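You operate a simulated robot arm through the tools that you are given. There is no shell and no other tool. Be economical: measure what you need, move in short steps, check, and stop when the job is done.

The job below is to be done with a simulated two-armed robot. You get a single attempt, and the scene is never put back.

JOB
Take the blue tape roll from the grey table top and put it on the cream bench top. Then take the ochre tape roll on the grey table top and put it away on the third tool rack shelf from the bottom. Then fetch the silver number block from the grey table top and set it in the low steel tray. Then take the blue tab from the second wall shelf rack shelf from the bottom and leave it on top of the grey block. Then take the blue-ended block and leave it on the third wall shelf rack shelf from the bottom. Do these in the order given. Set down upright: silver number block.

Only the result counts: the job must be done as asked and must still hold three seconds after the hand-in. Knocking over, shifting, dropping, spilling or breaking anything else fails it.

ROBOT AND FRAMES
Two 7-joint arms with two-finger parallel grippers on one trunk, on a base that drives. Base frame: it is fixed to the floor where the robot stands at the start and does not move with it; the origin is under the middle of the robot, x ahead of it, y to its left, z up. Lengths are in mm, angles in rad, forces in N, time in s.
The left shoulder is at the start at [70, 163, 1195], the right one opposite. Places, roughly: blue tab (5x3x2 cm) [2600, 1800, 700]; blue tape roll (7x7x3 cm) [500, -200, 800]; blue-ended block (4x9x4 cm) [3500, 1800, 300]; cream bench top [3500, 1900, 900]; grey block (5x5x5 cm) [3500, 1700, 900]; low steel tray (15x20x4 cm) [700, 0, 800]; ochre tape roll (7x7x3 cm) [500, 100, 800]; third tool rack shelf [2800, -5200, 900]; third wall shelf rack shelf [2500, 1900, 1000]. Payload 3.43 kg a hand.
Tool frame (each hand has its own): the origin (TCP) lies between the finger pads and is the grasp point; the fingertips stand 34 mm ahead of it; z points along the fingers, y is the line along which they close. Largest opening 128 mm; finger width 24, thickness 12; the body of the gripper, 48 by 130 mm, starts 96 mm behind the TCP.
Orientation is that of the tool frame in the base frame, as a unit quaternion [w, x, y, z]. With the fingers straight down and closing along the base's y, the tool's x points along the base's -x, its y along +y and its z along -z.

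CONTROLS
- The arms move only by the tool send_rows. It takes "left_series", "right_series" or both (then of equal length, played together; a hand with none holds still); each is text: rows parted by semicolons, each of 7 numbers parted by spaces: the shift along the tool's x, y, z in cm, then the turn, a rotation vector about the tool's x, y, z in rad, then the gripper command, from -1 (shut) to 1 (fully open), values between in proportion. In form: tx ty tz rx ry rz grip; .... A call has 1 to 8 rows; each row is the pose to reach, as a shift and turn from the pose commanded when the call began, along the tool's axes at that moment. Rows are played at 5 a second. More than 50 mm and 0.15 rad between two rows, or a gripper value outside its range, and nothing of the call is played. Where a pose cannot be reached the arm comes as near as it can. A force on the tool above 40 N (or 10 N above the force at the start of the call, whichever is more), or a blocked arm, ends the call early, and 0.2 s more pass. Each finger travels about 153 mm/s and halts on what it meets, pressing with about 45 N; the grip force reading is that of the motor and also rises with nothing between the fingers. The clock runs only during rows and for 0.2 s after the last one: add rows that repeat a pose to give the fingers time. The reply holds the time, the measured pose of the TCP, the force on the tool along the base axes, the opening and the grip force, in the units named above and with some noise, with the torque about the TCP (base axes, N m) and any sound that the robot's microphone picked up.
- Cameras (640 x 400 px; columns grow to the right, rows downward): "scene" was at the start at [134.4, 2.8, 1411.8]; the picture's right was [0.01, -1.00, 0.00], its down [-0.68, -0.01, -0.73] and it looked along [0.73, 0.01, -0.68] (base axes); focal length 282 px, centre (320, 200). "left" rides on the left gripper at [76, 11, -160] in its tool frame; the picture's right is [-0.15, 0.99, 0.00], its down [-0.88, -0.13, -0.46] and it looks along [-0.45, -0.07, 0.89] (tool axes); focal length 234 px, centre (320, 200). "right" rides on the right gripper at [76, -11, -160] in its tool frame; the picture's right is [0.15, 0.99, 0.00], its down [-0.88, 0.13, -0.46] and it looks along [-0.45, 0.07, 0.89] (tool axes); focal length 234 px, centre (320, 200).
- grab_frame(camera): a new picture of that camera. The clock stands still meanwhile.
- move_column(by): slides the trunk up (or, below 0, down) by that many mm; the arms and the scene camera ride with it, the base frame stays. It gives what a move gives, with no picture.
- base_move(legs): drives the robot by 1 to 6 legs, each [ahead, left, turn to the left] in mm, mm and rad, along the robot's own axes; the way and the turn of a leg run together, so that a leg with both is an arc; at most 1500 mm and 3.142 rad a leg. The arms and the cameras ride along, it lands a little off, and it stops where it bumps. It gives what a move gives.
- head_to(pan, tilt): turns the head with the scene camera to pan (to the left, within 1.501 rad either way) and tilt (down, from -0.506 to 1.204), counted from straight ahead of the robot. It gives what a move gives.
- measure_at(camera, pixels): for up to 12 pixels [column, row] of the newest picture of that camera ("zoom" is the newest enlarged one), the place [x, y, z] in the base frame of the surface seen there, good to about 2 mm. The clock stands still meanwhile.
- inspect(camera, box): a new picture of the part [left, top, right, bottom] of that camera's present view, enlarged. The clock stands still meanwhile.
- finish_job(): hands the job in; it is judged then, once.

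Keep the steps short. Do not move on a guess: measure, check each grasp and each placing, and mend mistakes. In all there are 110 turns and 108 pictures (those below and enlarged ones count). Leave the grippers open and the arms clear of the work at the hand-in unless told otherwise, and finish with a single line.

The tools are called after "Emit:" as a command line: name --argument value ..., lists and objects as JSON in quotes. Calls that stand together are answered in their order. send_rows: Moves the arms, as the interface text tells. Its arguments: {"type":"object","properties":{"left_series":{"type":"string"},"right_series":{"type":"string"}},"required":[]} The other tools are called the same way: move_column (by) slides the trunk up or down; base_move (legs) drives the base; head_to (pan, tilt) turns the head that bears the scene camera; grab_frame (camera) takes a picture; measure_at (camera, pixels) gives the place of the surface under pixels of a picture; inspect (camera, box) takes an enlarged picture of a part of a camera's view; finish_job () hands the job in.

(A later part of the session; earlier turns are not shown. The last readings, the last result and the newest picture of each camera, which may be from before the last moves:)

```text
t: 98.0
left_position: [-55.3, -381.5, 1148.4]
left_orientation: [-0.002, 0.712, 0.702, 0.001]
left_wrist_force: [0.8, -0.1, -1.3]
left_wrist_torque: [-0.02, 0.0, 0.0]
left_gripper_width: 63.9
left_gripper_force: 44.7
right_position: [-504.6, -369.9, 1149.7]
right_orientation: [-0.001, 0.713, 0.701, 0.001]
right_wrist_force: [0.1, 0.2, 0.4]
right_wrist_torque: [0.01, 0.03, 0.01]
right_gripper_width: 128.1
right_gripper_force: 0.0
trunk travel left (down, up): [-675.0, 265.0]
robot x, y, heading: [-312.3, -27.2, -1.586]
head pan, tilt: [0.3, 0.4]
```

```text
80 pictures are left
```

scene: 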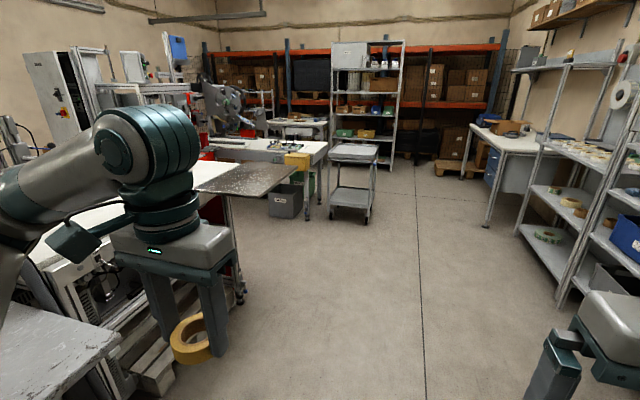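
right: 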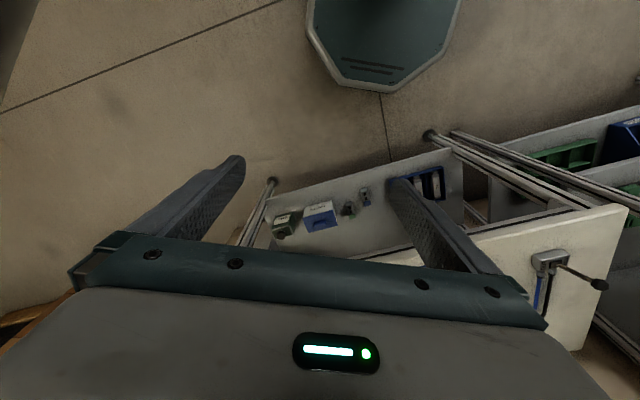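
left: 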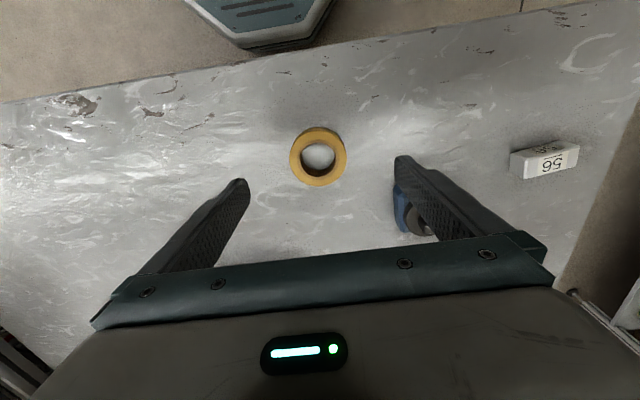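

Emit:
base_move --legs '[[1490, -60, 0], [1500, 0, 0], [900, 0, 0], [0, 0, 0.9]]'

Emit:
grab_frame --camera "scene"

```text
t: 118.9
left_position: [81.2, -3871.7, 1148.8]
left_orientation: [-0.002, 0.311, 0.95, -0.001]
left_wrist_force: [0.8, 0.8, -1.6]
left_wrist_torque: [-0.02, 0.0, 0.0]
left_gripper_width: 63.6
left_gripper_force: 44.9
right_position: [-188.3, -4231.1, 1150.3]
right_orientation: [-0.001, 0.314, 0.949, 0.001]
right_wrist_force: [0.3, -0.6, -0.6]
right_wrist_torque: [0.02, 0.01, -0.02]
right_gripper_width: 128.3
right_gripper_force: 0.1
trunk travel left (down, up): [-675.0, 265.0]
robot x, y, heading: [-357.3, -3878.5, -0.632]
head pan, tilt: [0.3, 0.4]
```

```text
79 pictures are left
```

scene: 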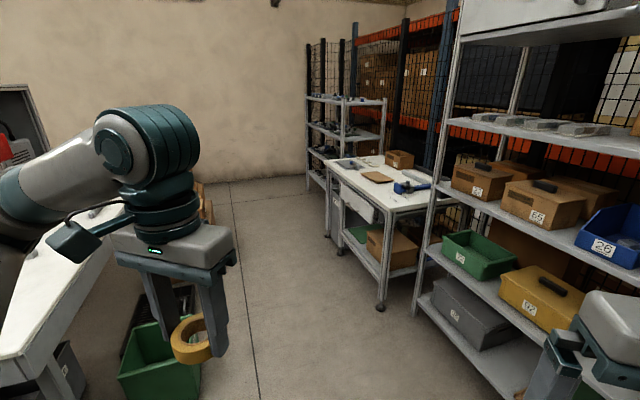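

The tool rack seems to be the rack beyond the small bench, at (345,140). Measuring.

Emit:
measure_at --camera "scene" --pixels '[[385, 100], [342, 130], [350, 137], [307, 190], [380, 307], [327, 237], [118, 370], [25, 365], [240, 200], [338, 195], [308, 123], [420, 315]]'

Emit:
inspect --camera "scene" --box '[280, 70, 440, 220]'

```text
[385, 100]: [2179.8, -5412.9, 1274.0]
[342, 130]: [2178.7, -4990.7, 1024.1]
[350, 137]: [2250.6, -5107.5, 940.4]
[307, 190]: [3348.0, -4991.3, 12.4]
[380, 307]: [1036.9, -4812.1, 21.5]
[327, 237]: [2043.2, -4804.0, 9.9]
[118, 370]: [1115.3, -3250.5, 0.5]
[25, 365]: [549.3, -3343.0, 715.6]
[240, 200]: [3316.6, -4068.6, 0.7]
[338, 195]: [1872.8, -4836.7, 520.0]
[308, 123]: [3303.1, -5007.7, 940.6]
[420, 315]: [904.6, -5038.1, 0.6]
```

```text
2.67 times, centred on (360, 145) of scene
```

zoom: 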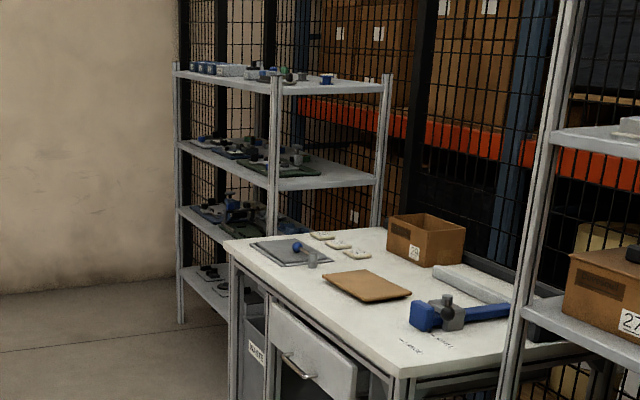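

The tool rack spans x 2180–3350, front y≈-4990, third shelf z≈940, fourth ≈1274. With a 330 mm gap I'll need a horizontal hand, so I plan to regrasp the roll on the small bench. I drive in front of that bench.

Emit:
base_move --legs '[[0, 0, 0.632], [1300, -120, 0], [550, -50, 0], [0, 0, -1.571]]'

Emit:
head_to --pan 0 --tilt 0.65

Emit:
grab_frame --camera "scene"

```text
t: 133.9
left_position: [1769.4, -4384.1, 1148.4]
left_orientation: [-0.003, 0.707, 0.707, 0.0]
left_wrist_force: [0.3, -1.7, 0.0]
left_wrist_torque: [-0.01, -0.03, -0.05]
left_gripper_width: 63.7
left_gripper_force: 45.1
right_position: [1319.0, -4378.2, 1150.8]
right_orientation: [0.0, 0.709, 0.706, 0.0]
right_wrist_force: [0.8, 0.2, 0.1]
right_wrist_torque: [-0.02, 0.01, -0.01]
right_gripper_width: 128.0
right_gripper_force: 0.0
trunk travel left (down, up): [-675.0, 265.0]
robot x, y, heading: [1502.3, -4031.8, -1.571]
head pan, tilt: [0.3, 0.4]
```

```text
t: 134.7
left_position: [1769.7, -4385.3, 1148.6]
left_orientation: [-0.001, 0.708, 0.707, -0.001]
left_wrist_force: [0.0, -0.1, 0.1]
left_wrist_torque: [-0.01, -0.01, 0.04]
left_gripper_width: 63.7
left_gripper_force: 44.8
right_position: [1319.4, -4379.0, 1150.4]
right_orientation: [-0.001, 0.709, 0.706, 0.0]
right_wrist_force: [0.4, 0.8, 0.6]
right_wrist_torque: [0.03, -0.01, -0.01]
right_gripper_width: 127.8
right_gripper_force: 0.3
trunk travel left (down, up): [-675.0, 265.0]
robot x, y, heading: [1503.4, -4032.3, -1.574]
head pan, tilt: [0.0, 0.649]
```

```text
77 pictures are left
```

scene: 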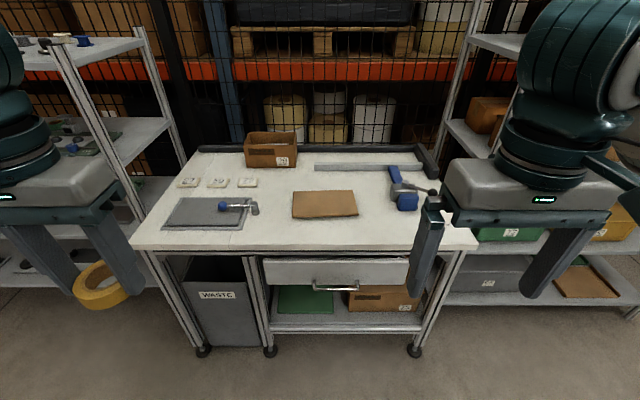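

Emit:
measure_at --camera "scene" --pixels '[[250, 215], [293, 215], [240, 228], [270, 230], [270, 248], [325, 217], [270, 200], [330, 232], [400, 210], [380, 235]]'

```text
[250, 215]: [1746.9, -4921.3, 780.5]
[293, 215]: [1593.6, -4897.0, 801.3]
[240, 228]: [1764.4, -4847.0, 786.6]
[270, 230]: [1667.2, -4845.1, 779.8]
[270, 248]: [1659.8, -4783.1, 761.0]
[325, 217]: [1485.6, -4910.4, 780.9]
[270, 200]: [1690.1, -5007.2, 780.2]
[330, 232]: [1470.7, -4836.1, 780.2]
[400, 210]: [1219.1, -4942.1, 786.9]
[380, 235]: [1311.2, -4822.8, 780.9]
```

Bench top z≈780.5, free spot at (1672,-4838). I drive up to it.

Emit:
base_move --legs '[[330, 40, 0]]'

```text
t: 136.9
left_position: [1810.2, -4717.1, 1148.9]
left_orientation: [-0.002, 0.705, 0.709, -0.001]
left_wrist_force: [-0.1, 0.2, 0.4]
left_wrist_torque: [-0.05, 0.04, -0.01]
left_gripper_width: 63.7
left_gripper_force: 44.6
right_position: [1361.5, -4714.5, 1149.8]
right_orientation: [-0.001, 0.706, 0.708, 0.001]
right_wrist_force: [0.3, -0.9, 1.0]
right_wrist_torque: [0.0, 0.03, 0.0]
right_gripper_width: 127.9
right_gripper_force: 0.1
trunk travel left (down, up): [-675.0, 265.0]
robot x, y, heading: [1545.7, -4366.6, -1.564]
head pan, tilt: [0.0, 0.649]
```

Emit:
send_rows --left_series "-3 -3.5 0 0 0 0 -1; -6 -7 0 0 0 0 -1; -9 -10.5 0 0 0 0 -1; -12.1 -13.8 0 0 0 0 -1; -12.1 -13.8 4.9 0 0 0 -1; -12.1 -13.8 9.8 0 0 0 -1; -12.1 -13.8 14.7 0 0 0 -1; -12.1 -13.8 19.6 0 0 0 -1"

Emit:
send_rows --left_series "0 0 4.5 0 0 0 -1; 0 0 9 0 0 0 -1; 0 0 9 0 0 0 -1"

Emit:
grab_frame --camera "scene"

```text
t: 138.7
left_position: [1674.7, -4837.6, 952.5]
left_orientation: [-0.002, 0.705, 0.709, -0.001]
left_wrist_force: [-0.5, -0.1, -0.3]
left_wrist_torque: [0.0, 0.02, 0.01]
left_gripper_width: 63.8
left_gripper_force: 44.8
right_position: [1363.0, -4715.6, 1149.7]
right_orientation: [-0.001, 0.707, 0.708, 0.002]
right_wrist_force: [0.1, 0.7, 0.7]
right_wrist_torque: [0.07, -0.02, -0.04]
right_gripper_width: 127.9
right_gripper_force: 0.0
trunk travel left (down, up): [-675.0, 265.0]
robot x, y, heading: [1545.9, -4366.6, -1.57]
head pan, tilt: [0.0, 0.649]
```

```text
t: 139.5
left_position: [1673.4, -4837.8, 862.3]
left_orientation: [-0.002, 0.705, 0.709, 0.0]
left_wrist_force: [0.6, 0.6, -0.2]
left_wrist_torque: [-0.01, -0.02, -0.01]
left_gripper_width: 63.8
left_gripper_force: 44.6
right_position: [1360.8, -4713.9, 1150.3]
right_orientation: [0.0, 0.708, 0.706, 0.001]
right_wrist_force: [0.0, -0.1, -0.2]
right_wrist_torque: [0.01, -0.02, -0.02]
right_gripper_width: 127.7
right_gripper_force: 0.1
trunk travel left (down, up): [-675.0, 265.0]
robot x, y, heading: [1541.2, -4369.8, -1.566]
head pan, tilt: [0.0, 0.649]
```

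```text
76 pictures are left
```

scene: 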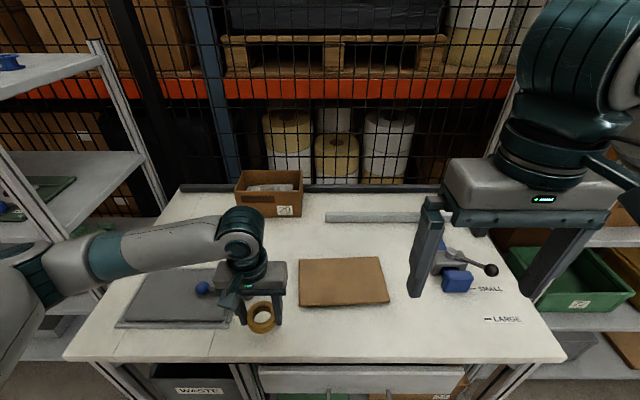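

Lower 43 mm, release at ~90 mm, rise.

Emit:
send_rows --left_series "0 0 2.5 0 0 0 -1; 0 0 4.25 0 0 0 -1; 0 0 4.25 0 0 0 -1; 0 0 4.25 0 0 0 0.4; 0 0 4.25 0 0 0 0.4; 0 0 0 0 0 0 0.4; 0 0 -5 0 0 0 0.4; 0 0 -9 0 0 0 0.4"

Emit:
grab_frame --camera "left"

```text
t: 141.3
left_position: [1673.1, -4838.1, 952.7]
left_orientation: [-0.002, 0.706, 0.708, -0.001]
left_wrist_force: [0.0, -0.3, 0.4]
left_wrist_torque: [-0.01, -0.01, 0.0]
left_gripper_width: 89.4
left_gripper_force: 0.0
right_position: [1361.2, -4713.3, 1149.2]
right_orientation: [0.0, 0.707, 0.707, 0.001]
right_wrist_force: [0.2, 0.6, 1.2]
right_wrist_torque: [-0.05, 0.02, -0.01]
right_gripper_width: 128.1
right_gripper_force: 0.1
trunk travel left (down, up): [-675.0, 265.0]
robot x, y, heading: [1543.5, -4363.7, -1.563]
head pan, tilt: [0.0, 0.649]
```

```text
75 pictures are left
```

left: 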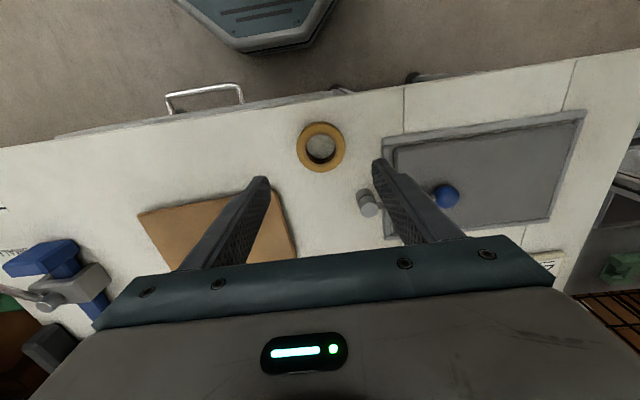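

Roll stands on the bench. I back the base 200 mm, then tilt the left hand forward by ~60° for a side grasp.

Emit:
base_move --legs '[[-200, 0, 0]]'

Emit:
send_rows --left_series "0 0 0 0 -0.15 0 1; 0 0 0 0 -0.3 0 1; 0 0 0 0 -0.45 0 1; 0 0 0 0 -0.6 0 1; 0 0 0 0 -0.75 0 1; 0 0 0 0 -0.9 0 1; 0 0 0 0 -1.05 0 1; 0 0 0 0 -1.05 0 1"

Emit:
grab_frame --camera "scene"

Emit:
grab_frame --camera "left"

```text
t: 142.9
left_position: [1672.6, -4638.1, 952.9]
left_orientation: [-0.002, 0.705, 0.709, 0.0]
left_wrist_force: [1.0, 0.2, 0.0]
left_wrist_torque: [-0.01, 0.01, -0.01]
left_gripper_width: 89.3
left_gripper_force: 0.0
right_position: [1362.2, -4513.6, 1150.0]
right_orientation: [0.0, 0.707, 0.708, 0.001]
right_wrist_force: [-0.4, -0.9, -0.7]
right_wrist_torque: [-0.01, 0.0, -0.01]
right_gripper_width: 128.1
right_gripper_force: 0.2
trunk travel left (down, up): [-675.0, 265.0]
robot x, y, heading: [1545.5, -4166.8, -1.566]
head pan, tilt: [0.0, 0.649]
```

```text
t: 144.7
left_position: [1649.5, -4678.3, 928.2]
left_orientation: [0.353, 0.611, 0.614, -0.355]
left_wrist_force: [0.1, 0.1, 0.2]
left_wrist_torque: [0.03, 0.04, -0.02]
left_gripper_width: 128.2
left_gripper_force: 0.0
left hand out of reach, approached as far as the arm can: row 4, 5, 6, 7, 8
right_position: [1361.4, -4512.1, 1150.0]
right_orientation: [0.0, 0.707, 0.708, 0.001]
right_wrist_force: [-0.7, 0.2, -0.3]
right_wrist_torque: [0.02, 0.02, 0.0]
right_gripper_width: 128.2
right_gripper_force: 0.1
trunk travel left (down, up): [-675.0, 265.0]
robot x, y, heading: [1542.7, -4168.4, -1.569]
head pan, tilt: [0.0, 0.649]
```

```text
74 pictures are left
```

scene: 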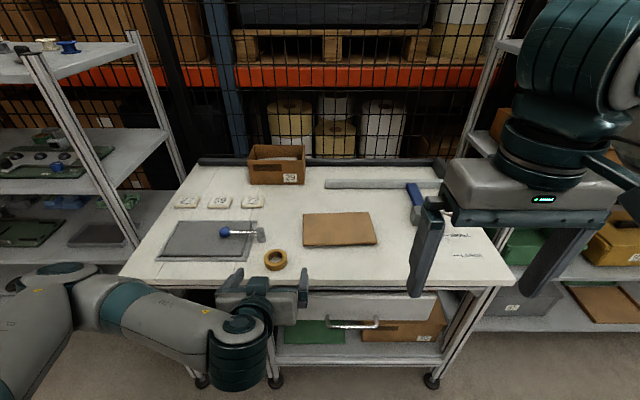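

```text
73 pictures are left
```

left: 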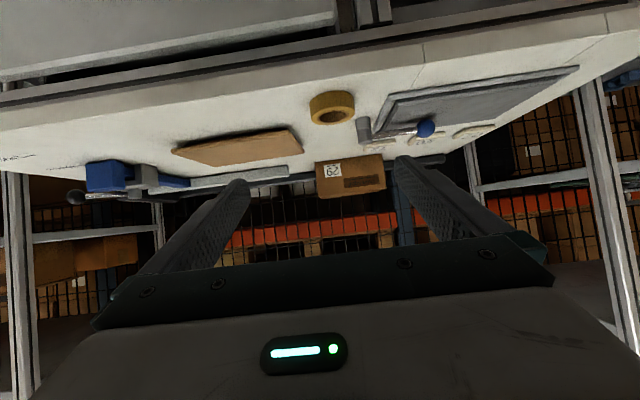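

The tilt was reached. I measure the roll.

Emit:
measure_at --camera "scene" --pixels '[[265, 258], [287, 258], [276, 251], [276, 266], [276, 258], [255, 285]]'

Emit:
measure_at --camera "left" --pixels '[[313, 112], [352, 100], [332, 98], [333, 116], [360, 135]]'

```text
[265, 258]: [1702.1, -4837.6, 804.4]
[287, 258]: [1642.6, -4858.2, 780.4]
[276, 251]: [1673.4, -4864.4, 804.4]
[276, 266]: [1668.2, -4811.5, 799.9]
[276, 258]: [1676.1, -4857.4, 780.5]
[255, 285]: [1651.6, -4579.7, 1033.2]
```

```text
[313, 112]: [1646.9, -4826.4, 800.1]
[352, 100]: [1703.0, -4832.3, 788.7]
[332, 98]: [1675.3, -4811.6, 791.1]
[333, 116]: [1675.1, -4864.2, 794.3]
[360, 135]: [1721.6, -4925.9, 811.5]
```

Roll centre (1674.5,-4838), top 804.5. I move the tilted hand to a pre-grasp point and read the pose.

Emit:
send_rows --left_series "1.1 0 3.2 0 0 0 1; 2.2 0 6.5 0 0 0 1; 3.3 0 9.7 0 0 0 1; 4.45 0 12.9 0 0 0 1; 4.45 0 12.9 0 0 0 1"

```text
t: 145.9
left_position: [1650.7, -4766.2, 824.9]
left_orientation: [0.354, 0.61, 0.615, -0.353]
left_wrist_force: [-0.1, 0.2, 0.7]
left_wrist_torque: [-0.01, 0.01, -0.03]
left_gripper_width: 127.8
left_gripper_force: 0.1
right_position: [1360.9, -4512.4, 1150.8]
right_orientation: [-0.002, 0.706, 0.708, 0.0]
right_wrist_force: [0.1, 0.3, 0.2]
right_wrist_torque: [0.0, 0.03, -0.03]
right_gripper_width: 128.0
right_gripper_force: 0.2
trunk travel left (down, up): [-675.0, 265.0]
robot x, y, heading: [1546.0, -4166.8, -1.568]
head pan, tilt: [0.0, 0.649]
```

Shift 24 mm sideways, then in to the roll and grip.

Emit:
send_rows --left_series "0 2.4 0 0 0 0 0.5; 0 2.4 0 0 0 0 0.5; -0.7 2.4 2.6 0 0 0 0.5; -1.4 2.4 5.1 0 0 0 0.5; -1.4 2.4 5.1 0 0 0 0.5; -1.4 2.4 5.1 0 0 0 -1; -1.4 2.4 5.1 0 0 0 -1; -1.4 2.4 5.1 0 0 0 -1"

Emit:
grab_frame --camera "left"

```text
t: 147.7
left_position: [1674.6, -4815.8, 811.8]
left_orientation: [0.353, 0.611, 0.615, -0.353]
left_wrist_force: [-0.1, 0.1, 0.3]
left_wrist_torque: [0.05, -0.01, 0.03]
left_gripper_width: 63.8
left_gripper_force: 44.3
right_position: [1361.4, -4512.0, 1149.8]
right_orientation: [-0.001, 0.706, 0.708, 0.0]
right_wrist_force: [-1.3, 0.6, -0.6]
right_wrist_torque: [0.01, 0.0, -0.01]
right_gripper_width: 127.8
right_gripper_force: 0.1
trunk travel left (down, up): [-675.0, 265.0]
robot x, y, heading: [1545.9, -4168.2, -1.565]
head pan, tilt: [0.0, 0.649]
```

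```text
72 pictures are left
```

left: 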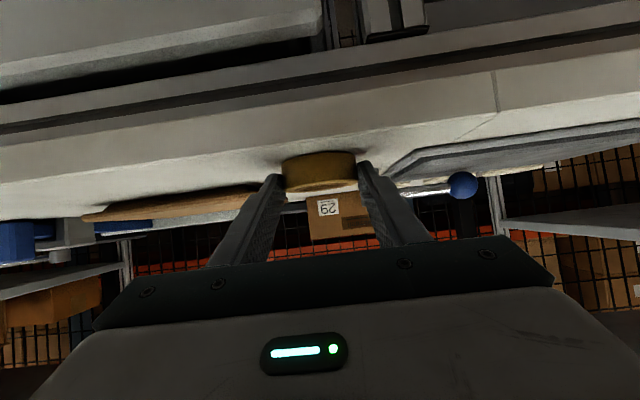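

Gripped. Lift straight up 19 cm, back off, and sidestep to the tool rack.

Emit:
send_rows --left_series "-4.1 0 -2.4 0 0 0 -1; -8.2 0 -4.7 0 0 0 -1; -12.3 0 -7.1 0 0 0 -1; -16.4 0 -9.4 0 0 0 -1; -16.4 0 -9.4 0 0 0 -1"

Emit:
base_move --legs '[[-170, 0, 0], [0, 1150, 0]]'

Emit:
head_to --pan 0.0 --tilt 0.45

Emit:
grab_frame --camera "scene"

```text
t: 148.9
left_position: [1674.8, -4815.1, 998.7]
left_orientation: [0.353, 0.61, 0.614, -0.354]
left_wrist_force: [-0.2, 0.0, -0.6]
left_wrist_torque: [-0.03, 0.03, 0.01]
left_gripper_width: 63.8
left_gripper_force: 44.2
right_position: [1360.7, -4512.9, 1149.6]
right_orientation: [0.0, 0.706, 0.708, 0.001]
right_wrist_force: [0.3, -0.6, 0.1]
right_wrist_torque: [0.02, -0.04, -0.04]
right_gripper_width: 127.9
right_gripper_force: 0.0
trunk travel left (down, up): [-675.0, 265.0]
robot x, y, heading: [1542.2, -4166.1, -1.567]
head pan, tilt: [0.0, 0.649]
```

```text
t: 151.2
left_position: [1709.8, -4640.8, 999.0]
left_orientation: [0.355, 0.607, 0.617, -0.352]
left_wrist_force: [0.8, -0.2, -0.6]
left_wrist_torque: [0.02, 0.04, -0.06]
left_gripper_width: 63.7
left_gripper_force: 45.0
right_position: [1394.9, -4341.8, 1151.0]
right_orientation: [-0.001, 0.704, 0.71, 0.0]
right_wrist_force: [-0.9, 1.1, -0.3]
right_wrist_torque: [0.01, 0.05, -0.02]
right_gripper_width: 127.9
right_gripper_force: 0.2
trunk travel left (down, up): [-675.0, 265.0]
robot x, y, heading: [1573.9, -3989.4, -1.559]
head pan, tilt: [0.0, 0.649]
stopped in leg 2: the robot was blocked; the commanded pose is now the measured one
```

```text
t: 151.9
left_position: [1708.0, -4642.6, 999.3]
left_orientation: [0.354, 0.609, 0.617, -0.352]
left_wrist_force: [-0.4, -0.1, -0.6]
left_wrist_torque: [-0.01, 0.01, 0.0]
left_gripper_width: 63.7
left_gripper_force: 44.4
right_position: [1391.8, -4340.5, 1149.4]
right_orientation: [-0.001, 0.704, 0.71, 0.001]
right_wrist_force: [0.2, 1.1, -0.8]
right_wrist_torque: [0.0, -0.03, 0.01]
right_gripper_width: 127.9
right_gripper_force: 0.1
trunk travel left (down, up): [-675.0, 265.0]
robot x, y, heading: [1572.8, -3991.0, -1.562]
head pan, tilt: [0.0, 0.45]
```

```text
71 pictures are left
```

scene: 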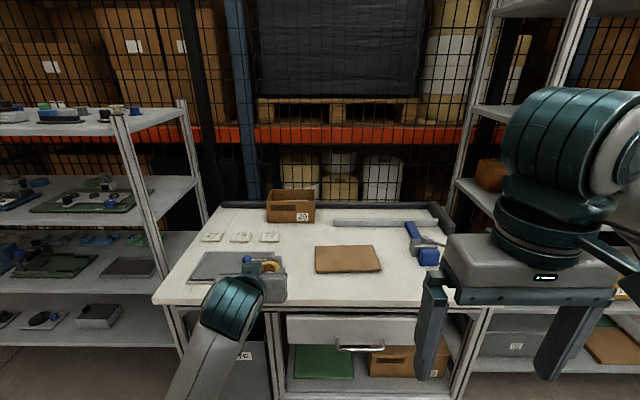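

Something blocks to my left. I look there.

Emit:
head_to --pan 1.3 --tilt 0.7

Emit:
grab_frame --camera "scene"

```text
t: 153.4
left_position: [1709.1, -4642.0, 999.3]
left_orientation: [0.355, 0.608, 0.617, -0.352]
left_wrist_force: [-0.7, -0.4, -0.6]
left_wrist_torque: [-0.02, 0.01, 0.0]
left_gripper_width: 63.9
left_gripper_force: 44.9
right_position: [1393.1, -4341.0, 1149.9]
right_orientation: [-0.001, 0.704, 0.71, 0.001]
right_wrist_force: [0.6, 0.5, -1.0]
right_wrist_torque: [-0.02, -0.02, 0.0]
right_gripper_width: 127.9
right_gripper_force: 0.1
trunk travel left (down, up): [-675.0, 265.0]
robot x, y, heading: [1570.0, -3991.6, -1.56]
head pan, tilt: [1.3, 0.7]
```

```text
70 pictures are left
```

scene: 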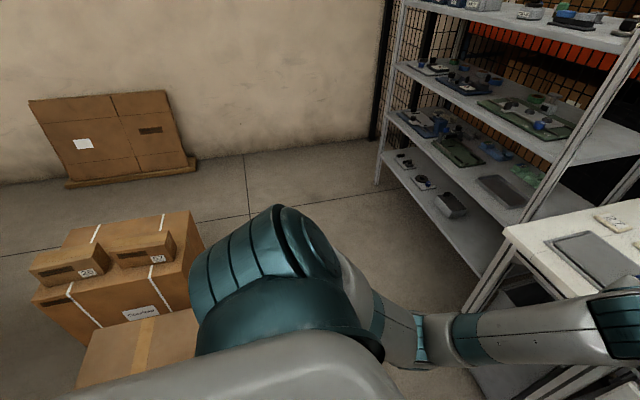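

Emit:
measure_at --camera "scene" --pixels '[[195, 330], [180, 212], [205, 270], [140, 360], [245, 215], [480, 275], [375, 185], [40, 300], [200, 380]]'

```text
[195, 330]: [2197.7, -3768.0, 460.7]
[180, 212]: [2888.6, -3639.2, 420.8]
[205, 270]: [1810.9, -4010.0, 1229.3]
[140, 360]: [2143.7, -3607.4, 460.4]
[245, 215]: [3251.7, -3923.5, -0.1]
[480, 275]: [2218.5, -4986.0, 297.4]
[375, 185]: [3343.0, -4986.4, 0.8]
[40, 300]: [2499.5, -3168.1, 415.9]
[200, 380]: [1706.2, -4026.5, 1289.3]
```

A carton at y≥-3770 is what stopped me. I retract the hand 100 mm, drive 270 mm forward away from it, then sidestep along the rack.

Emit:
send_rows --left_series "2.5 0 -4.3 0 0 0 -1; 5 0 -8.7 0 0 0 -1; 5 0 -8.7 0 0 0 -1"

Emit:
base_move --legs '[[270, -20, 0], [0, 1180, 0]]'

Emit:
head_to --pan 0.0 --tilt 0.55

Emit:
grab_frame --camera "scene"

```text
refused: row 2 steps farther than a row can; nothing moved
```

```text
t: 160.8
left_position: [2878.2, -4881.6, 998.8]
left_orientation: [0.356, 0.604, 0.621, -0.349]
left_wrist_force: [-0.5, -0.1, -0.4]
left_wrist_torque: [0.0, 0.0, -0.01]
left_gripper_width: 64.3
left_gripper_force: 44.7
right_position: [2557.6, -4586.0, 1150.1]
right_orientation: [-0.001, 0.699, 0.715, 0.0]
right_wrist_force: [0.2, 0.1, -0.3]
right_wrist_torque: [0.01, 0.03, 0.01]
right_gripper_width: 128.0
right_gripper_force: 0.1
trunk travel left (down, up): [-675.0, 265.0]
robot x, y, heading: [2739.8, -4235.9, -1.543]
head pan, tilt: [1.3, 0.7]
```

```text
t: 162.3
left_position: [2877.1, -4883.6, 998.6]
left_orientation: [0.356, 0.604, 0.621, -0.35]
left_wrist_force: [0.6, 0.1, -0.3]
left_wrist_torque: [0.03, 0.0, -0.02]
left_gripper_width: 63.8
left_gripper_force: 45.0
right_position: [2557.7, -4585.9, 1148.5]
right_orientation: [-0.001, 0.699, 0.715, 0.001]
right_wrist_force: [-0.2, 0.2, 0.0]
right_wrist_torque: [0.0, 0.04, -0.05]
right_gripper_width: 128.2
right_gripper_force: 0.1
trunk travel left (down, up): [-675.0, 265.0]
robot x, y, heading: [2735.1, -4235.2, -1.546]
head pan, tilt: [0.0, 0.55]
```

```text
69 pictures are left
```

scene: 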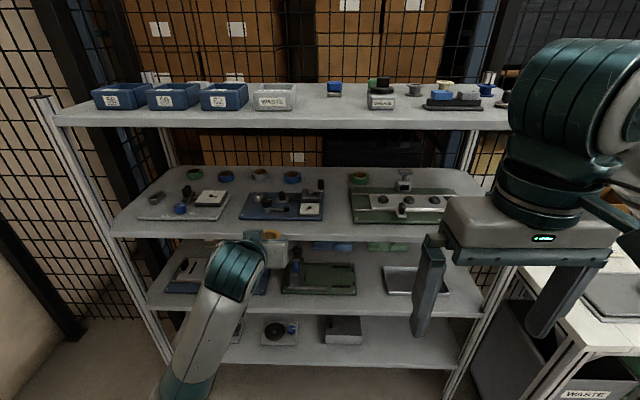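

Emit:
inspect --camera "scene" --box '[100, 140, 500, 260]'

Emit:
measure_at --camera "scene" --pixels '[[337, 215], [337, 235], [322, 220], [352, 222], [337, 190], [336, 172], [235, 225], [240, 217], [226, 217], [296, 228], [240, 190]]'

```text
1.60 times, centred on (300, 200) of scene
```

zoom: 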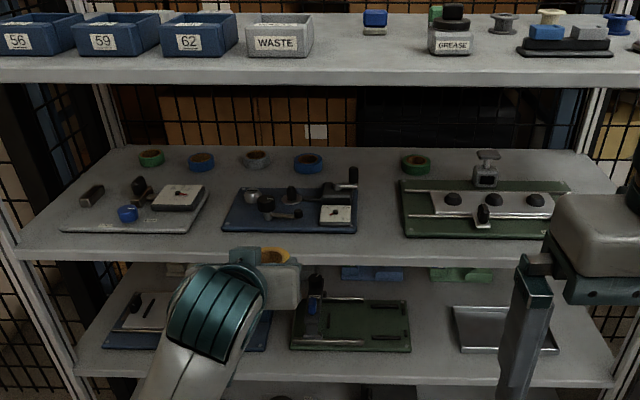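

```text
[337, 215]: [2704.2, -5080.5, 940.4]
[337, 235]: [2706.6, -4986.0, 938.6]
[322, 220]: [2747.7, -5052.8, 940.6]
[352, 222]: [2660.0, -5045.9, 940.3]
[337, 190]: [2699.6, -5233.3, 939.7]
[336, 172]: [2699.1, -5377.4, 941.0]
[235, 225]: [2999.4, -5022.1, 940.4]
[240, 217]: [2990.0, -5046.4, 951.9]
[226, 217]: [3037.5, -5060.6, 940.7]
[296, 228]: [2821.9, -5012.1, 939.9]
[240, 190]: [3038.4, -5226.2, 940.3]
```

I measure the plate corners bounding the gap at the front.

Emit:
inspect --camera "scene" --box '[280, 170, 400, 245]'

```text
5.33 times, centred on (340, 208) of scene
```

zoom: 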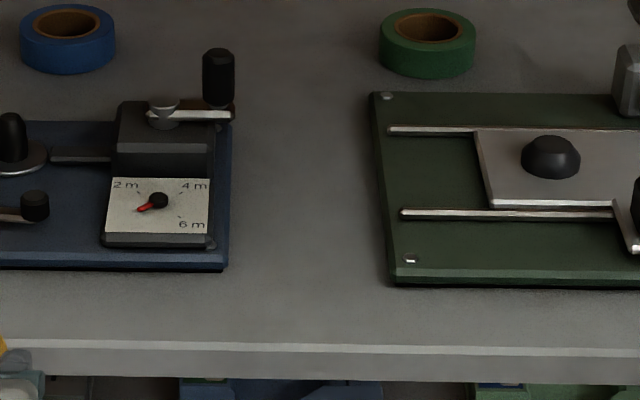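

Emit:
measure_at --camera "zoom" --pixels '[[228, 265], [233, 270], [386, 275], [382, 290], [300, 335], [300, 344], [420, 290], [232, 200], [380, 150], [215, 60], [205, 235], [305, 250]]'

```text
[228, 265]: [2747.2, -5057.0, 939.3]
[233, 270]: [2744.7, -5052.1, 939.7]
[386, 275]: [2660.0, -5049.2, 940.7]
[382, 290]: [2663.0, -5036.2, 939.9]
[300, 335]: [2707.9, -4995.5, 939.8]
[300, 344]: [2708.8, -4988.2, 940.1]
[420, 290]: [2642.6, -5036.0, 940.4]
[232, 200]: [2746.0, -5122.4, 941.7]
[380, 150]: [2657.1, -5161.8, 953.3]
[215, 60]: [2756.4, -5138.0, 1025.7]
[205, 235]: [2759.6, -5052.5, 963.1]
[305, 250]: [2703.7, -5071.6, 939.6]
```

The gap is 2660–2747 wide (plates), shelf edge -4986, z 940. I'll place the roll at (2709,-5026). First I align the base sideways.

Emit:
base_move --legs '[[0, -152, 0], [0, 0, -0.025]]'

```text
t: 164.1
left_position: [2709.3, -4888.9, 999.0]
left_orientation: [0.353, 0.611, 0.614, -0.355]
left_wrist_force: [-0.2, -0.2, -0.7]
left_wrist_torque: [0.0, 0.04, -0.02]
left_gripper_width: 63.7
left_gripper_force: 45.2
right_position: [2395.9, -4586.4, 1150.6]
right_orientation: [-0.002, 0.707, 0.707, 0.0]
right_wrist_force: [0.2, 0.1, 0.8]
right_wrist_torque: [-0.01, 0.04, -0.02]
right_gripper_width: 127.9
right_gripper_force: 0.0
trunk travel left (down, up): [-675.0, 265.0]
robot x, y, heading: [2576.4, -4238.9, -1.57]
head pan, tilt: [0.0, 0.55]
```

Aligned. Move in over the shelf edge at height.

Emit:
send_rows --left_series "-1.45 0 2.5 0 0 0 -1; -2.9 0 5 0 0 0 -1; -4.3 0 7.5 0 0 0 -1; -5.72 0 9.98 0 0 0 -1; -5.72 0 9.98 0 0 0 -1"

Emit:
inspect --camera "scene" --box '[220, 140, 400, 260]'

```text
t: 165.3
left_position: [2710.0, -5006.9, 998.2]
left_orientation: [0.353, 0.61, 0.615, -0.353]
left_wrist_force: [0.3, -0.2, 0.4]
left_wrist_torque: [-0.01, -0.02, 0.03]
left_gripper_width: 63.7
left_gripper_force: 44.9
right_position: [2395.4, -4586.2, 1150.5]
right_orientation: [-0.001, 0.707, 0.708, 0.0]
right_wrist_force: [-0.6, -0.1, -0.6]
right_wrist_torque: [-0.02, -0.02, 0.01]
right_gripper_width: 128.3
right_gripper_force: 0.1
trunk travel left (down, up): [-675.0, 265.0]
robot x, y, heading: [2578.2, -4241.7, -1.566]
head pan, tilt: [0.0, 0.55]
```

```text
3.33 times, centred on (310, 200) of scene
```

zoom: 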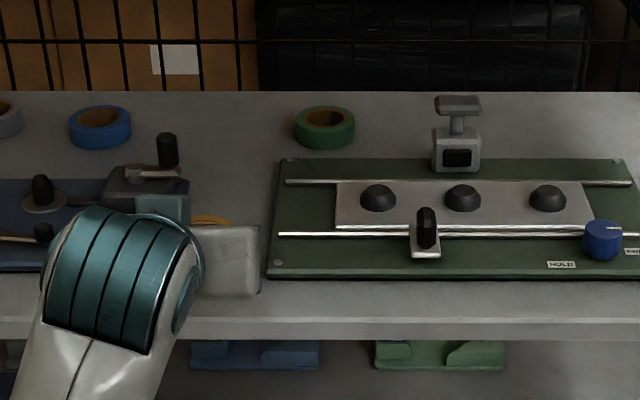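

Lower 26 mm to the shelf, open to 76 mm only, and withdraw along the tool axis.

Emit:
send_rows --left_series "1.2 0 0.6 0 0 0 -1; 2.36 0 1.12 0 0 0 -1; 2.36 0 1.12 0 0 0 -1; 2.36 0 1.12 0 0 0 0.19; 2.36 0 1.12 0 0 0 0.19; 2.36 0 -2 0 0 0 0.19; 2.36 0 -6 0 0 0 0.19; 2.36 0 -10.5 0 0 0 0.19"

Emit:
inspect --camera "scene" --box '[220, 140, 400, 260]'

Emit:
grab_frame --camera "left"

```text
t: 167.1
left_position: [2708.0, -4901.2, 1030.3]
left_orientation: [0.354, 0.611, 0.614, -0.354]
left_wrist_force: [-0.5, -0.7, -0.1]
left_wrist_torque: [-0.01, 0.01, 0.03]
left_gripper_width: 76.3
left_gripper_force: 0.1
right_position: [2394.9, -4585.3, 1150.9]
right_orientation: [-0.001, 0.707, 0.707, 0.001]
right_wrist_force: [0.2, 0.8, 0.0]
right_wrist_torque: [-0.01, -0.01, -0.01]
right_gripper_width: 128.1
right_gripper_force: 0.1
trunk travel left (down, up): [-675.0, 265.0]
robot x, y, heading: [2579.9, -4239.4, -1.571]
head pan, tilt: [0.0, 0.55]
```

```text
3.33 times, centred on (310, 200) of scene
```

zoom: 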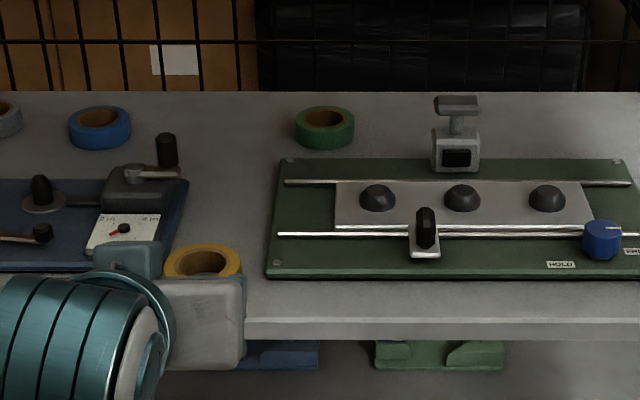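

```text
64 pictures are left
```

left: 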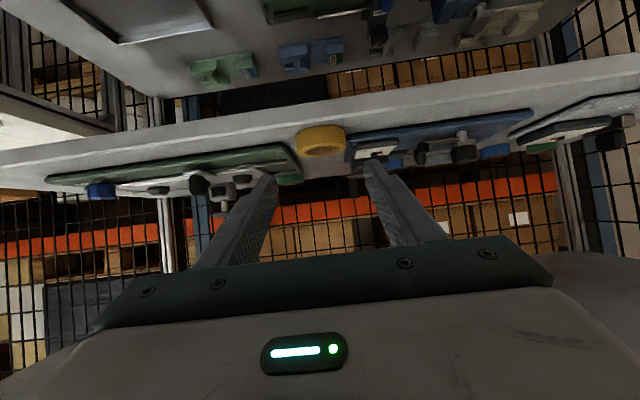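

The ochre roll rests flat on the third shelf. I withdraw, bring the left hand back to vertical and tucked, then drive back toward the grey table.

Emit:
send_rows --left_series "0.55 1.2 -4 0 0.13 0 0.5; 1.1 2.4 -8 0 0.27 0 0.5; 1.7 3.6 -12 0 0.4 0 0.5; 2.25 4.8 -16 0 0.53 0 0.5; 2.8 6 -20 0 0.66 0 1; 3.4 7.2 -24 0 0.79 0 1; 3.9 8.4 -28 0 0.92 0 1; 4.5 9.6 -32 0 1.05 0 1"

Emit:
base_move --legs '[[0, -1500, 0], [0, -1500, 0], [0, -80, 0], [0, 0, 1.571]]'

```text
t: 168.0
left_position: [2812.5, -4866.0, 970.4]
left_orientation: [0.278, 0.65, 0.684, -0.182]
left_wrist_force: [-0.1, -0.2, 0.3]
left_wrist_torque: [0.02, -0.02, 0.0]
left_gripper_width: 95.8
left_gripper_force: 0.0
left hand out of reach, approached as far as the arm can: row 2, 3, 4
right_position: [2395.1, -4585.9, 1150.6]
right_orientation: [0.0, 0.707, 0.707, 0.001]
right_wrist_force: [0.0, -0.3, 0.2]
right_wrist_torque: [-0.01, 0.01, 0.0]
right_gripper_width: 127.9
right_gripper_force: 0.0
trunk travel left (down, up): [-675.0, 265.0]
robot x, y, heading: [2580.1, -4240.1, -1.57]
head pan, tilt: [0.0, 0.55]
stopped in row 4 (left hand): the arm was blocked; the commanded pose is now the measured one
```

```text
t: 186.9
left_position: [117.2, -4005.9, 968.3]
left_orientation: [0.325, -0.018, 0.943, 0.066]
left_wrist_force: [0.2, 0.2, -0.1]
left_wrist_torque: [0.0, -0.01, 0.03]
left_gripper_width: 96.1
left_gripper_force: 0.0
right_position: [-168.3, -4416.4, 1149.9]
right_orientation: [0.0, 0.007, 1.0, 0.0]
right_wrist_force: [0.5, -0.6, -0.2]
right_wrist_torque: [-0.02, 0.04, 0.03]
right_gripper_width: 128.0
right_gripper_force: 0.0
trunk travel left (down, up): [-675.0, 265.0]
robot x, y, heading: [-514.6, -4228.8, -0.008]
head pan, tilt: [0.0, 0.55]
```

The left arm stopped midway (still tilted ~0.66 rad). I straighten it in place while raising it 15 cm.

Emit:
send_rows --left_series "-1.8 0 -2.4 0.027 0.133 0.007 1; -3.7 0 -4.7 0.054 0.266 0.015 1; -5.5 0 -7.1 0.081 0.398 0.022 1; -7.4 0 -9.4 0.108 0.531 0.03 1; -9.2 0 -11.8 0.135 0.664 0.037 1; -9.2 0 -11.8 0.135 0.664 0.037 1"

Emit:
head_to --pan 0.5 --tilt 0.5

Emit:
grab_frame --camera "scene"

```text
t: 188.3
left_position: [211.2, -3956.6, 1122.2]
left_orientation: [-0.003, 0.002, 1.0, 0.0]
left_wrist_force: [0.7, 0.2, 0.6]
left_wrist_torque: [0.01, 0.04, -0.01]
left_gripper_width: 127.5
left_gripper_force: 0.1
left hand out of reach, approached as far as the arm can: row 1, 2, 3, 4, 5, 6
right_position: [-166.7, -4421.1, 1148.1]
right_orientation: [-0.003, 0.007, 1.0, 0.001]
right_wrist_force: [0.1, -0.4, -0.5]
right_wrist_torque: [0.06, 0.01, 0.02]
right_gripper_width: 128.2
right_gripper_force: 0.0
trunk travel left (down, up): [-675.0, 265.0]
robot x, y, heading: [-510.9, -4227.6, -0.005]
head pan, tilt: [0.0, 0.55]
```

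```text
t: 189.3
left_position: [209.4, -3953.5, 1123.9]
left_orientation: [-0.001, 0.001, 1.0, -0.001]
left_wrist_force: [-0.4, 0.0, 0.0]
left_wrist_torque: [0.02, 0.0, 0.01]
left_gripper_width: 128.0
left_gripper_force: 0.0
right_position: [-169.9, -4418.1, 1150.5]
right_orientation: [-0.001, 0.007, 1.0, 0.001]
right_wrist_force: [0.3, -0.3, -0.4]
right_wrist_torque: [0.0, 0.0, 0.0]
right_gripper_width: 128.1
right_gripper_force: 0.1
trunk travel left (down, up): [-675.0, 265.0]
robot x, y, heading: [-511.5, -4229.5, -0.015]
head pan, tilt: [0.499, 0.499]
```

```text
63 pictures are left
```

scene: 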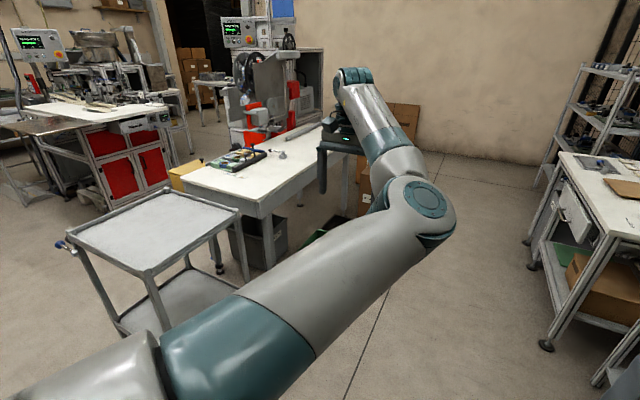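

Now vertical. I tuck it back.

Emit:
send_rows --left_series "4.5 -0.4 0 0 0 0 1; 9 -0.8 -0.4 0 0 0 1; 13.5 -1.2 -0.8 0 0 0 1; 18 -1.6 -1.2 0 0 0 1; 22.5 -2 -1.6 0 0 0 1; 27 -2.4 -2 0 0 0 1; 31.5 -2.8 -2.4 0 0 0 1; 36 -3.2 -2.5 0 0 0 1"

Emit:
grab_frame --camera "scene"

```text
t: 191.1
left_position: [-209.7, -3904.0, 1148.8]
left_orientation: [-0.001, 0.002, 1.0, -0.001]
left_wrist_force: [0.4, 0.2, 0.2]
left_wrist_torque: [0.0, -0.06, 0.02]
left_gripper_width: 128.0
left_gripper_force: 0.0
left hand out of reach, approached as far as the arm can: row 1, 2, 3, 4, 5, 6, 7, 8
right_position: [-168.9, -4418.7, 1150.3]
right_orientation: [-0.001, 0.008, 1.0, 0.002]
right_wrist_force: [0.4, 0.0, -0.6]
right_wrist_torque: [0.01, 0.01, -0.01]
right_gripper_width: 127.9
right_gripper_force: 0.0
trunk travel left (down, up): [-675.0, 265.0]
robot x, y, heading: [-512.9, -4229.0, -0.014]
head pan, tilt: [0.499, 0.499]
```

```text
62 pictures are left
```

scene: 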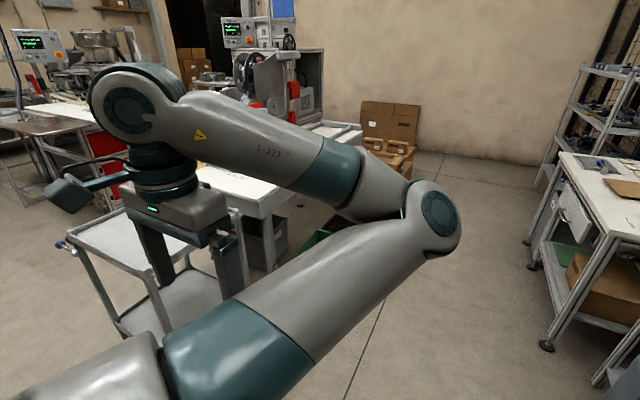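

The left elbow now points inward. I measure the elbow location.

Emit:
measure_at --camera "scene" --pixels '[[438, 220], [300, 270], [130, 100], [60, 385], [390, 200]]'

Emit:
head_to --pan 0.0 --tilt 0.9

Emit:
grab_frame --camera "scene"

```text
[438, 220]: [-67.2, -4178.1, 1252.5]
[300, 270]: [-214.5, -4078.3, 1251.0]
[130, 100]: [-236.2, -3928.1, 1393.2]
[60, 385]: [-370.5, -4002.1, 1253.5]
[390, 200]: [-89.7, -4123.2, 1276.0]
```

```text
t: 192.0
left_position: [-208.9, -3901.2, 1148.6]
left_orientation: [-0.001, 0.001, 1.0, -0.001]
left_wrist_force: [0.3, -0.2, 0.3]
left_wrist_torque: [0.03, 0.0, -0.01]
left_gripper_width: 127.8
left_gripper_force: 0.2
right_position: [-169.1, -4418.7, 1150.0]
right_orientation: [-0.001, 0.008, 1.0, 0.0]
right_wrist_force: [0.5, 0.7, 0.8]
right_wrist_torque: [-0.01, -0.02, 0.0]
right_gripper_width: 128.1
right_gripper_force: 0.0
trunk travel left (down, up): [-675.0, 265.0]
robot x, y, heading: [-515.7, -4231.7, -0.011]
head pan, tilt: [0.0, 0.901]
```

```text
61 pictures are left
```

scene: 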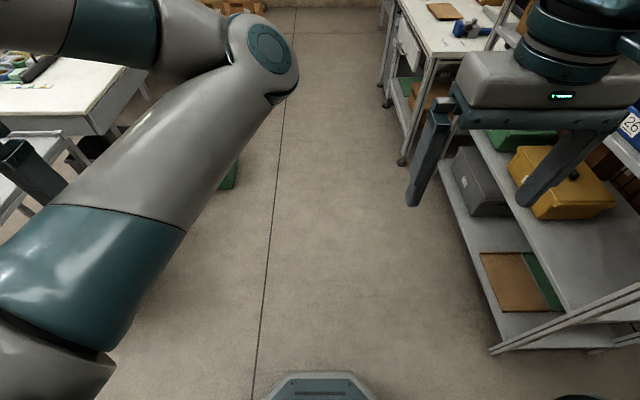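

The left arm is safely tucked; I'll use the right hand from now on. I sidestep back up the lane to the grey table, ending near (0,530) so the number block lies in front of the right hand.

Emit:
base_move --legs '[[0, 1495, 0.011], [0, 1495, 0], [0, 1495, 0], [440, 270, 0]]'

Emit:
head_to --pan -0.3 --tilt 0.75

Emit:
grab_frame --camera "scene"

```text
t: 216.3
left_position: [184.4, 943.5, 1148.1]
left_orientation: [-0.001, -0.019, 1.0, 0.0]
left_wrist_force: [0.3, -0.2, 0.2]
left_wrist_torque: [0.03, 0.03, 0.0]
left_gripper_width: 127.9
left_gripper_force: 0.1
right_position: [245.0, 429.3, 1150.4]
right_orientation: [0.0, -0.012, 1.0, 0.0]
right_wrist_force: [-0.1, 0.4, 0.4]
right_wrist_torque: [0.0, 0.0, 0.03]
right_gripper_width: 127.8
right_gripper_force: 0.1
trunk travel left (down, up): [-675.0, 265.0]
robot x, y, heading: [-108.2, 605.2, 0.031]
head pan, tilt: [0.0, 0.901]
```

```text
t: 217.2
left_position: [184.9, 944.0, 1147.1]
left_orientation: [-0.001, -0.018, 1.0, -0.001]
left_wrist_force: [0.3, -0.1, -0.3]
left_wrist_torque: [0.02, -0.01, 0.04]
left_gripper_width: 128.2
left_gripper_force: 0.0
right_position: [245.4, 429.0, 1150.4]
right_orientation: [-0.001, -0.013, 1.0, 0.001]
right_wrist_force: [-0.4, -0.5, -0.2]
right_wrist_torque: [-0.02, 0.02, -0.02]
right_gripper_width: 128.0
right_gripper_force: 0.0
trunk travel left (down, up): [-675.0, 265.0]
robot x, y, heading: [-102.2, 603.5, 0.031]
head pan, tilt: [-0.3, 0.75]
```

```text
60 pictures are left
```

scene: 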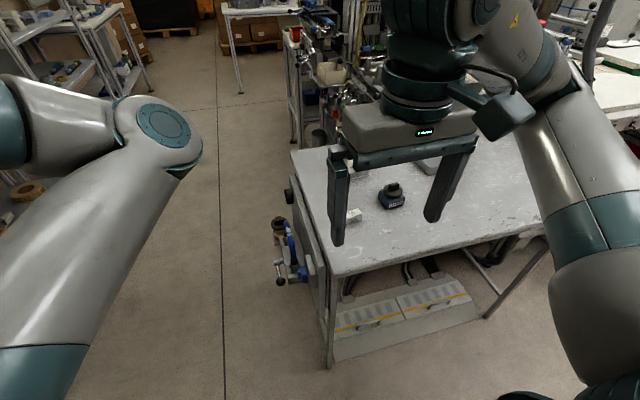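

Emit:
base_move --legs '[[110, -67, -0.031]]'

Emit:
grab_frame --camera "right"

```text
t: 218.4
left_position: [305.3, 871.3, 1147.7]
left_orientation: [-0.001, -0.003, 1.0, -0.001]
left_wrist_force: [-0.7, -0.4, -0.9]
left_wrist_torque: [0.01, 0.0, 0.01]
left_gripper_width: 128.1
left_gripper_force: 0.1
right_position: [349.9, 355.2, 1150.5]
right_orientation: [-0.001, 0.003, 1.0, 0.0]
right_wrist_force: [0.3, 0.1, -0.1]
right_wrist_torque: [-0.01, -0.01, -0.01]
right_gripper_width: 128.4
right_gripper_force: 0.2
trunk travel left (down, up): [-675.0, 265.0]
robot x, y, heading: [5.0, 539.4, -0.004]
head pan, tilt: [-0.3, 0.75]
```

```text
59 pictures are left
```

right: 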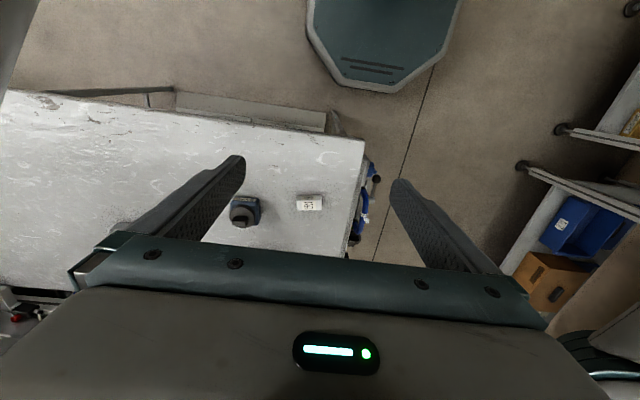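

Number block at (310,203) in view. I move the right hand above it (z≈960).

Emit:
send_rows --right_series "-4.5 0 0 0 0 0 1; -9 0 0 0 0 0 1; -13.5 0 1 0 0 0 1; -16 -0.5 4.8 0 0 0 1; -16 -0.5 9.5 0 0 0 1; -16 -0.5 14.3 0 0 0 1; -16 -0.5 19 0 0 0 1; -16 -0.5 19 0 0 0 1"

Emit:
grab_frame --camera "right"

```text
t: 220.2
left_position: [305.6, 870.9, 1148.6]
left_orientation: [-0.001, -0.003, 1.0, -0.001]
left_wrist_force: [-0.1, 0.5, 0.8]
left_wrist_torque: [-0.03, -0.01, 0.0]
left_gripper_width: 128.0
left_gripper_force: 0.0
right_position: [508.8, 347.8, 959.3]
right_orientation: [-0.001, 0.003, 1.0, 0.0]
right_wrist_force: [0.1, 0.7, 0.8]
right_wrist_torque: [-0.02, 0.0, 0.01]
right_gripper_width: 128.1
right_gripper_force: 0.0
trunk travel left (down, up): [-675.0, 265.0]
robot x, y, heading: [1.0, 543.8, -0.002]
head pan, tilt: [-0.3, 0.75]
```

```text
58 pictures are left
```

right: 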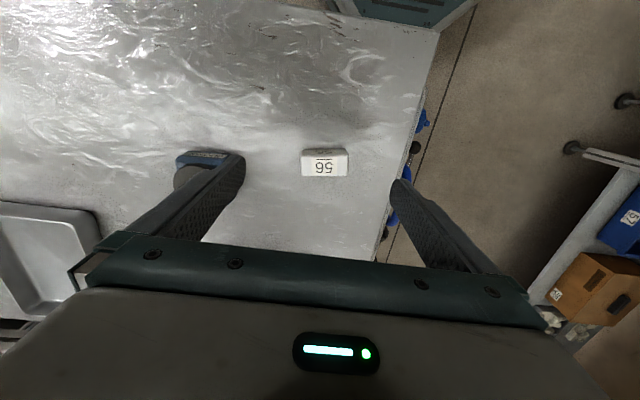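

Emit:
measure_at --camera "right" --pixels '[[305, 158], [345, 155], [305, 174], [345, 172], [325, 165], [325, 151], [200, 157], [230, 160]]'

Emit:
inspect --camera "right" --box '[160, 110, 400, 250]'

```text
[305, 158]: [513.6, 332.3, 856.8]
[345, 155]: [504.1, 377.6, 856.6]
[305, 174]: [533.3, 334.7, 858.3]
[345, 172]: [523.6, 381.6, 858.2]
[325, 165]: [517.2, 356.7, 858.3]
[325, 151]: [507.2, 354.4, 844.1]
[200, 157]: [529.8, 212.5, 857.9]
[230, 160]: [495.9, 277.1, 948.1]
```

```text
2.67 times, centred on (280, 180) of right
```

zoom: 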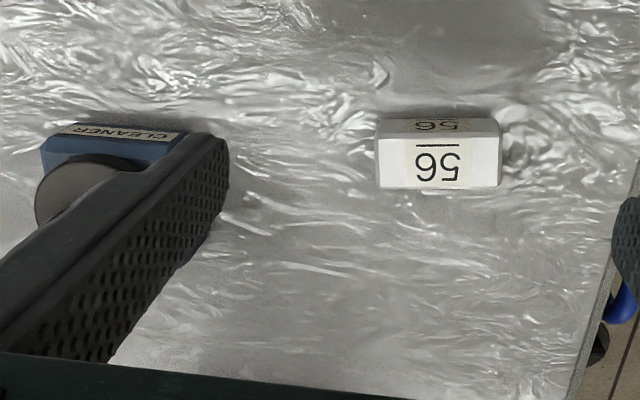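

Block centre ≈(520,357), yawed ≈0.2 rad, top 858. I turn the hand by 0.2, lower, and grip along its length.

Emit:
send_rows --right_series "-0.5 0.4 2 0 0 -0.1 0.5; -1.1 0.9 4 0 0 -0.2 0.5; -1.1 0.9 7 0 0 -0.2 0.5; -1.1 0.9 9 0 0 -0.2 0.5; -1.1 0.9 9 0 0 -0.2 0.5; -1.1 0.9 9 0 0 -0.2 -0.2; -1.1 0.9 9 0 0 -0.2 -1; -1.1 0.9 9 0 0 -0.2 -1"

Emit:
grab_frame --camera "right"

```text
t: 222.0
left_position: [306.7, 871.4, 1146.5]
left_orientation: [-0.001, -0.003, 1.0, 0.0]
left_wrist_force: [-0.4, -0.4, 1.0]
left_wrist_torque: [0.02, -0.02, 0.04]
left_gripper_width: 128.0
left_gripper_force: 0.0
right_position: [520.9, 355.5, 869.8]
right_orientation: [-0.001, -0.097, 0.995, 0.002]
right_wrist_force: [0.2, 0.5, 0.4]
right_wrist_torque: [-0.01, 0.02, 0.02]
right_gripper_width: 55.3
right_gripper_force: 45.2
trunk travel left (down, up): [-675.0, 265.0]
robot x, y, heading: [3.1, 540.4, -0.008]
head pan, tilt: [-0.3, 0.75]
```

```text
56 pictures are left
```

right: 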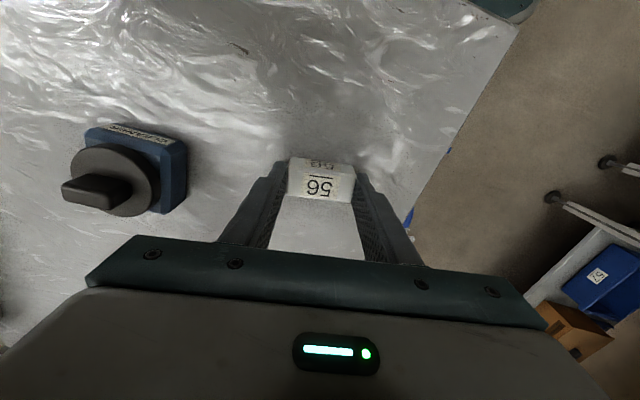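

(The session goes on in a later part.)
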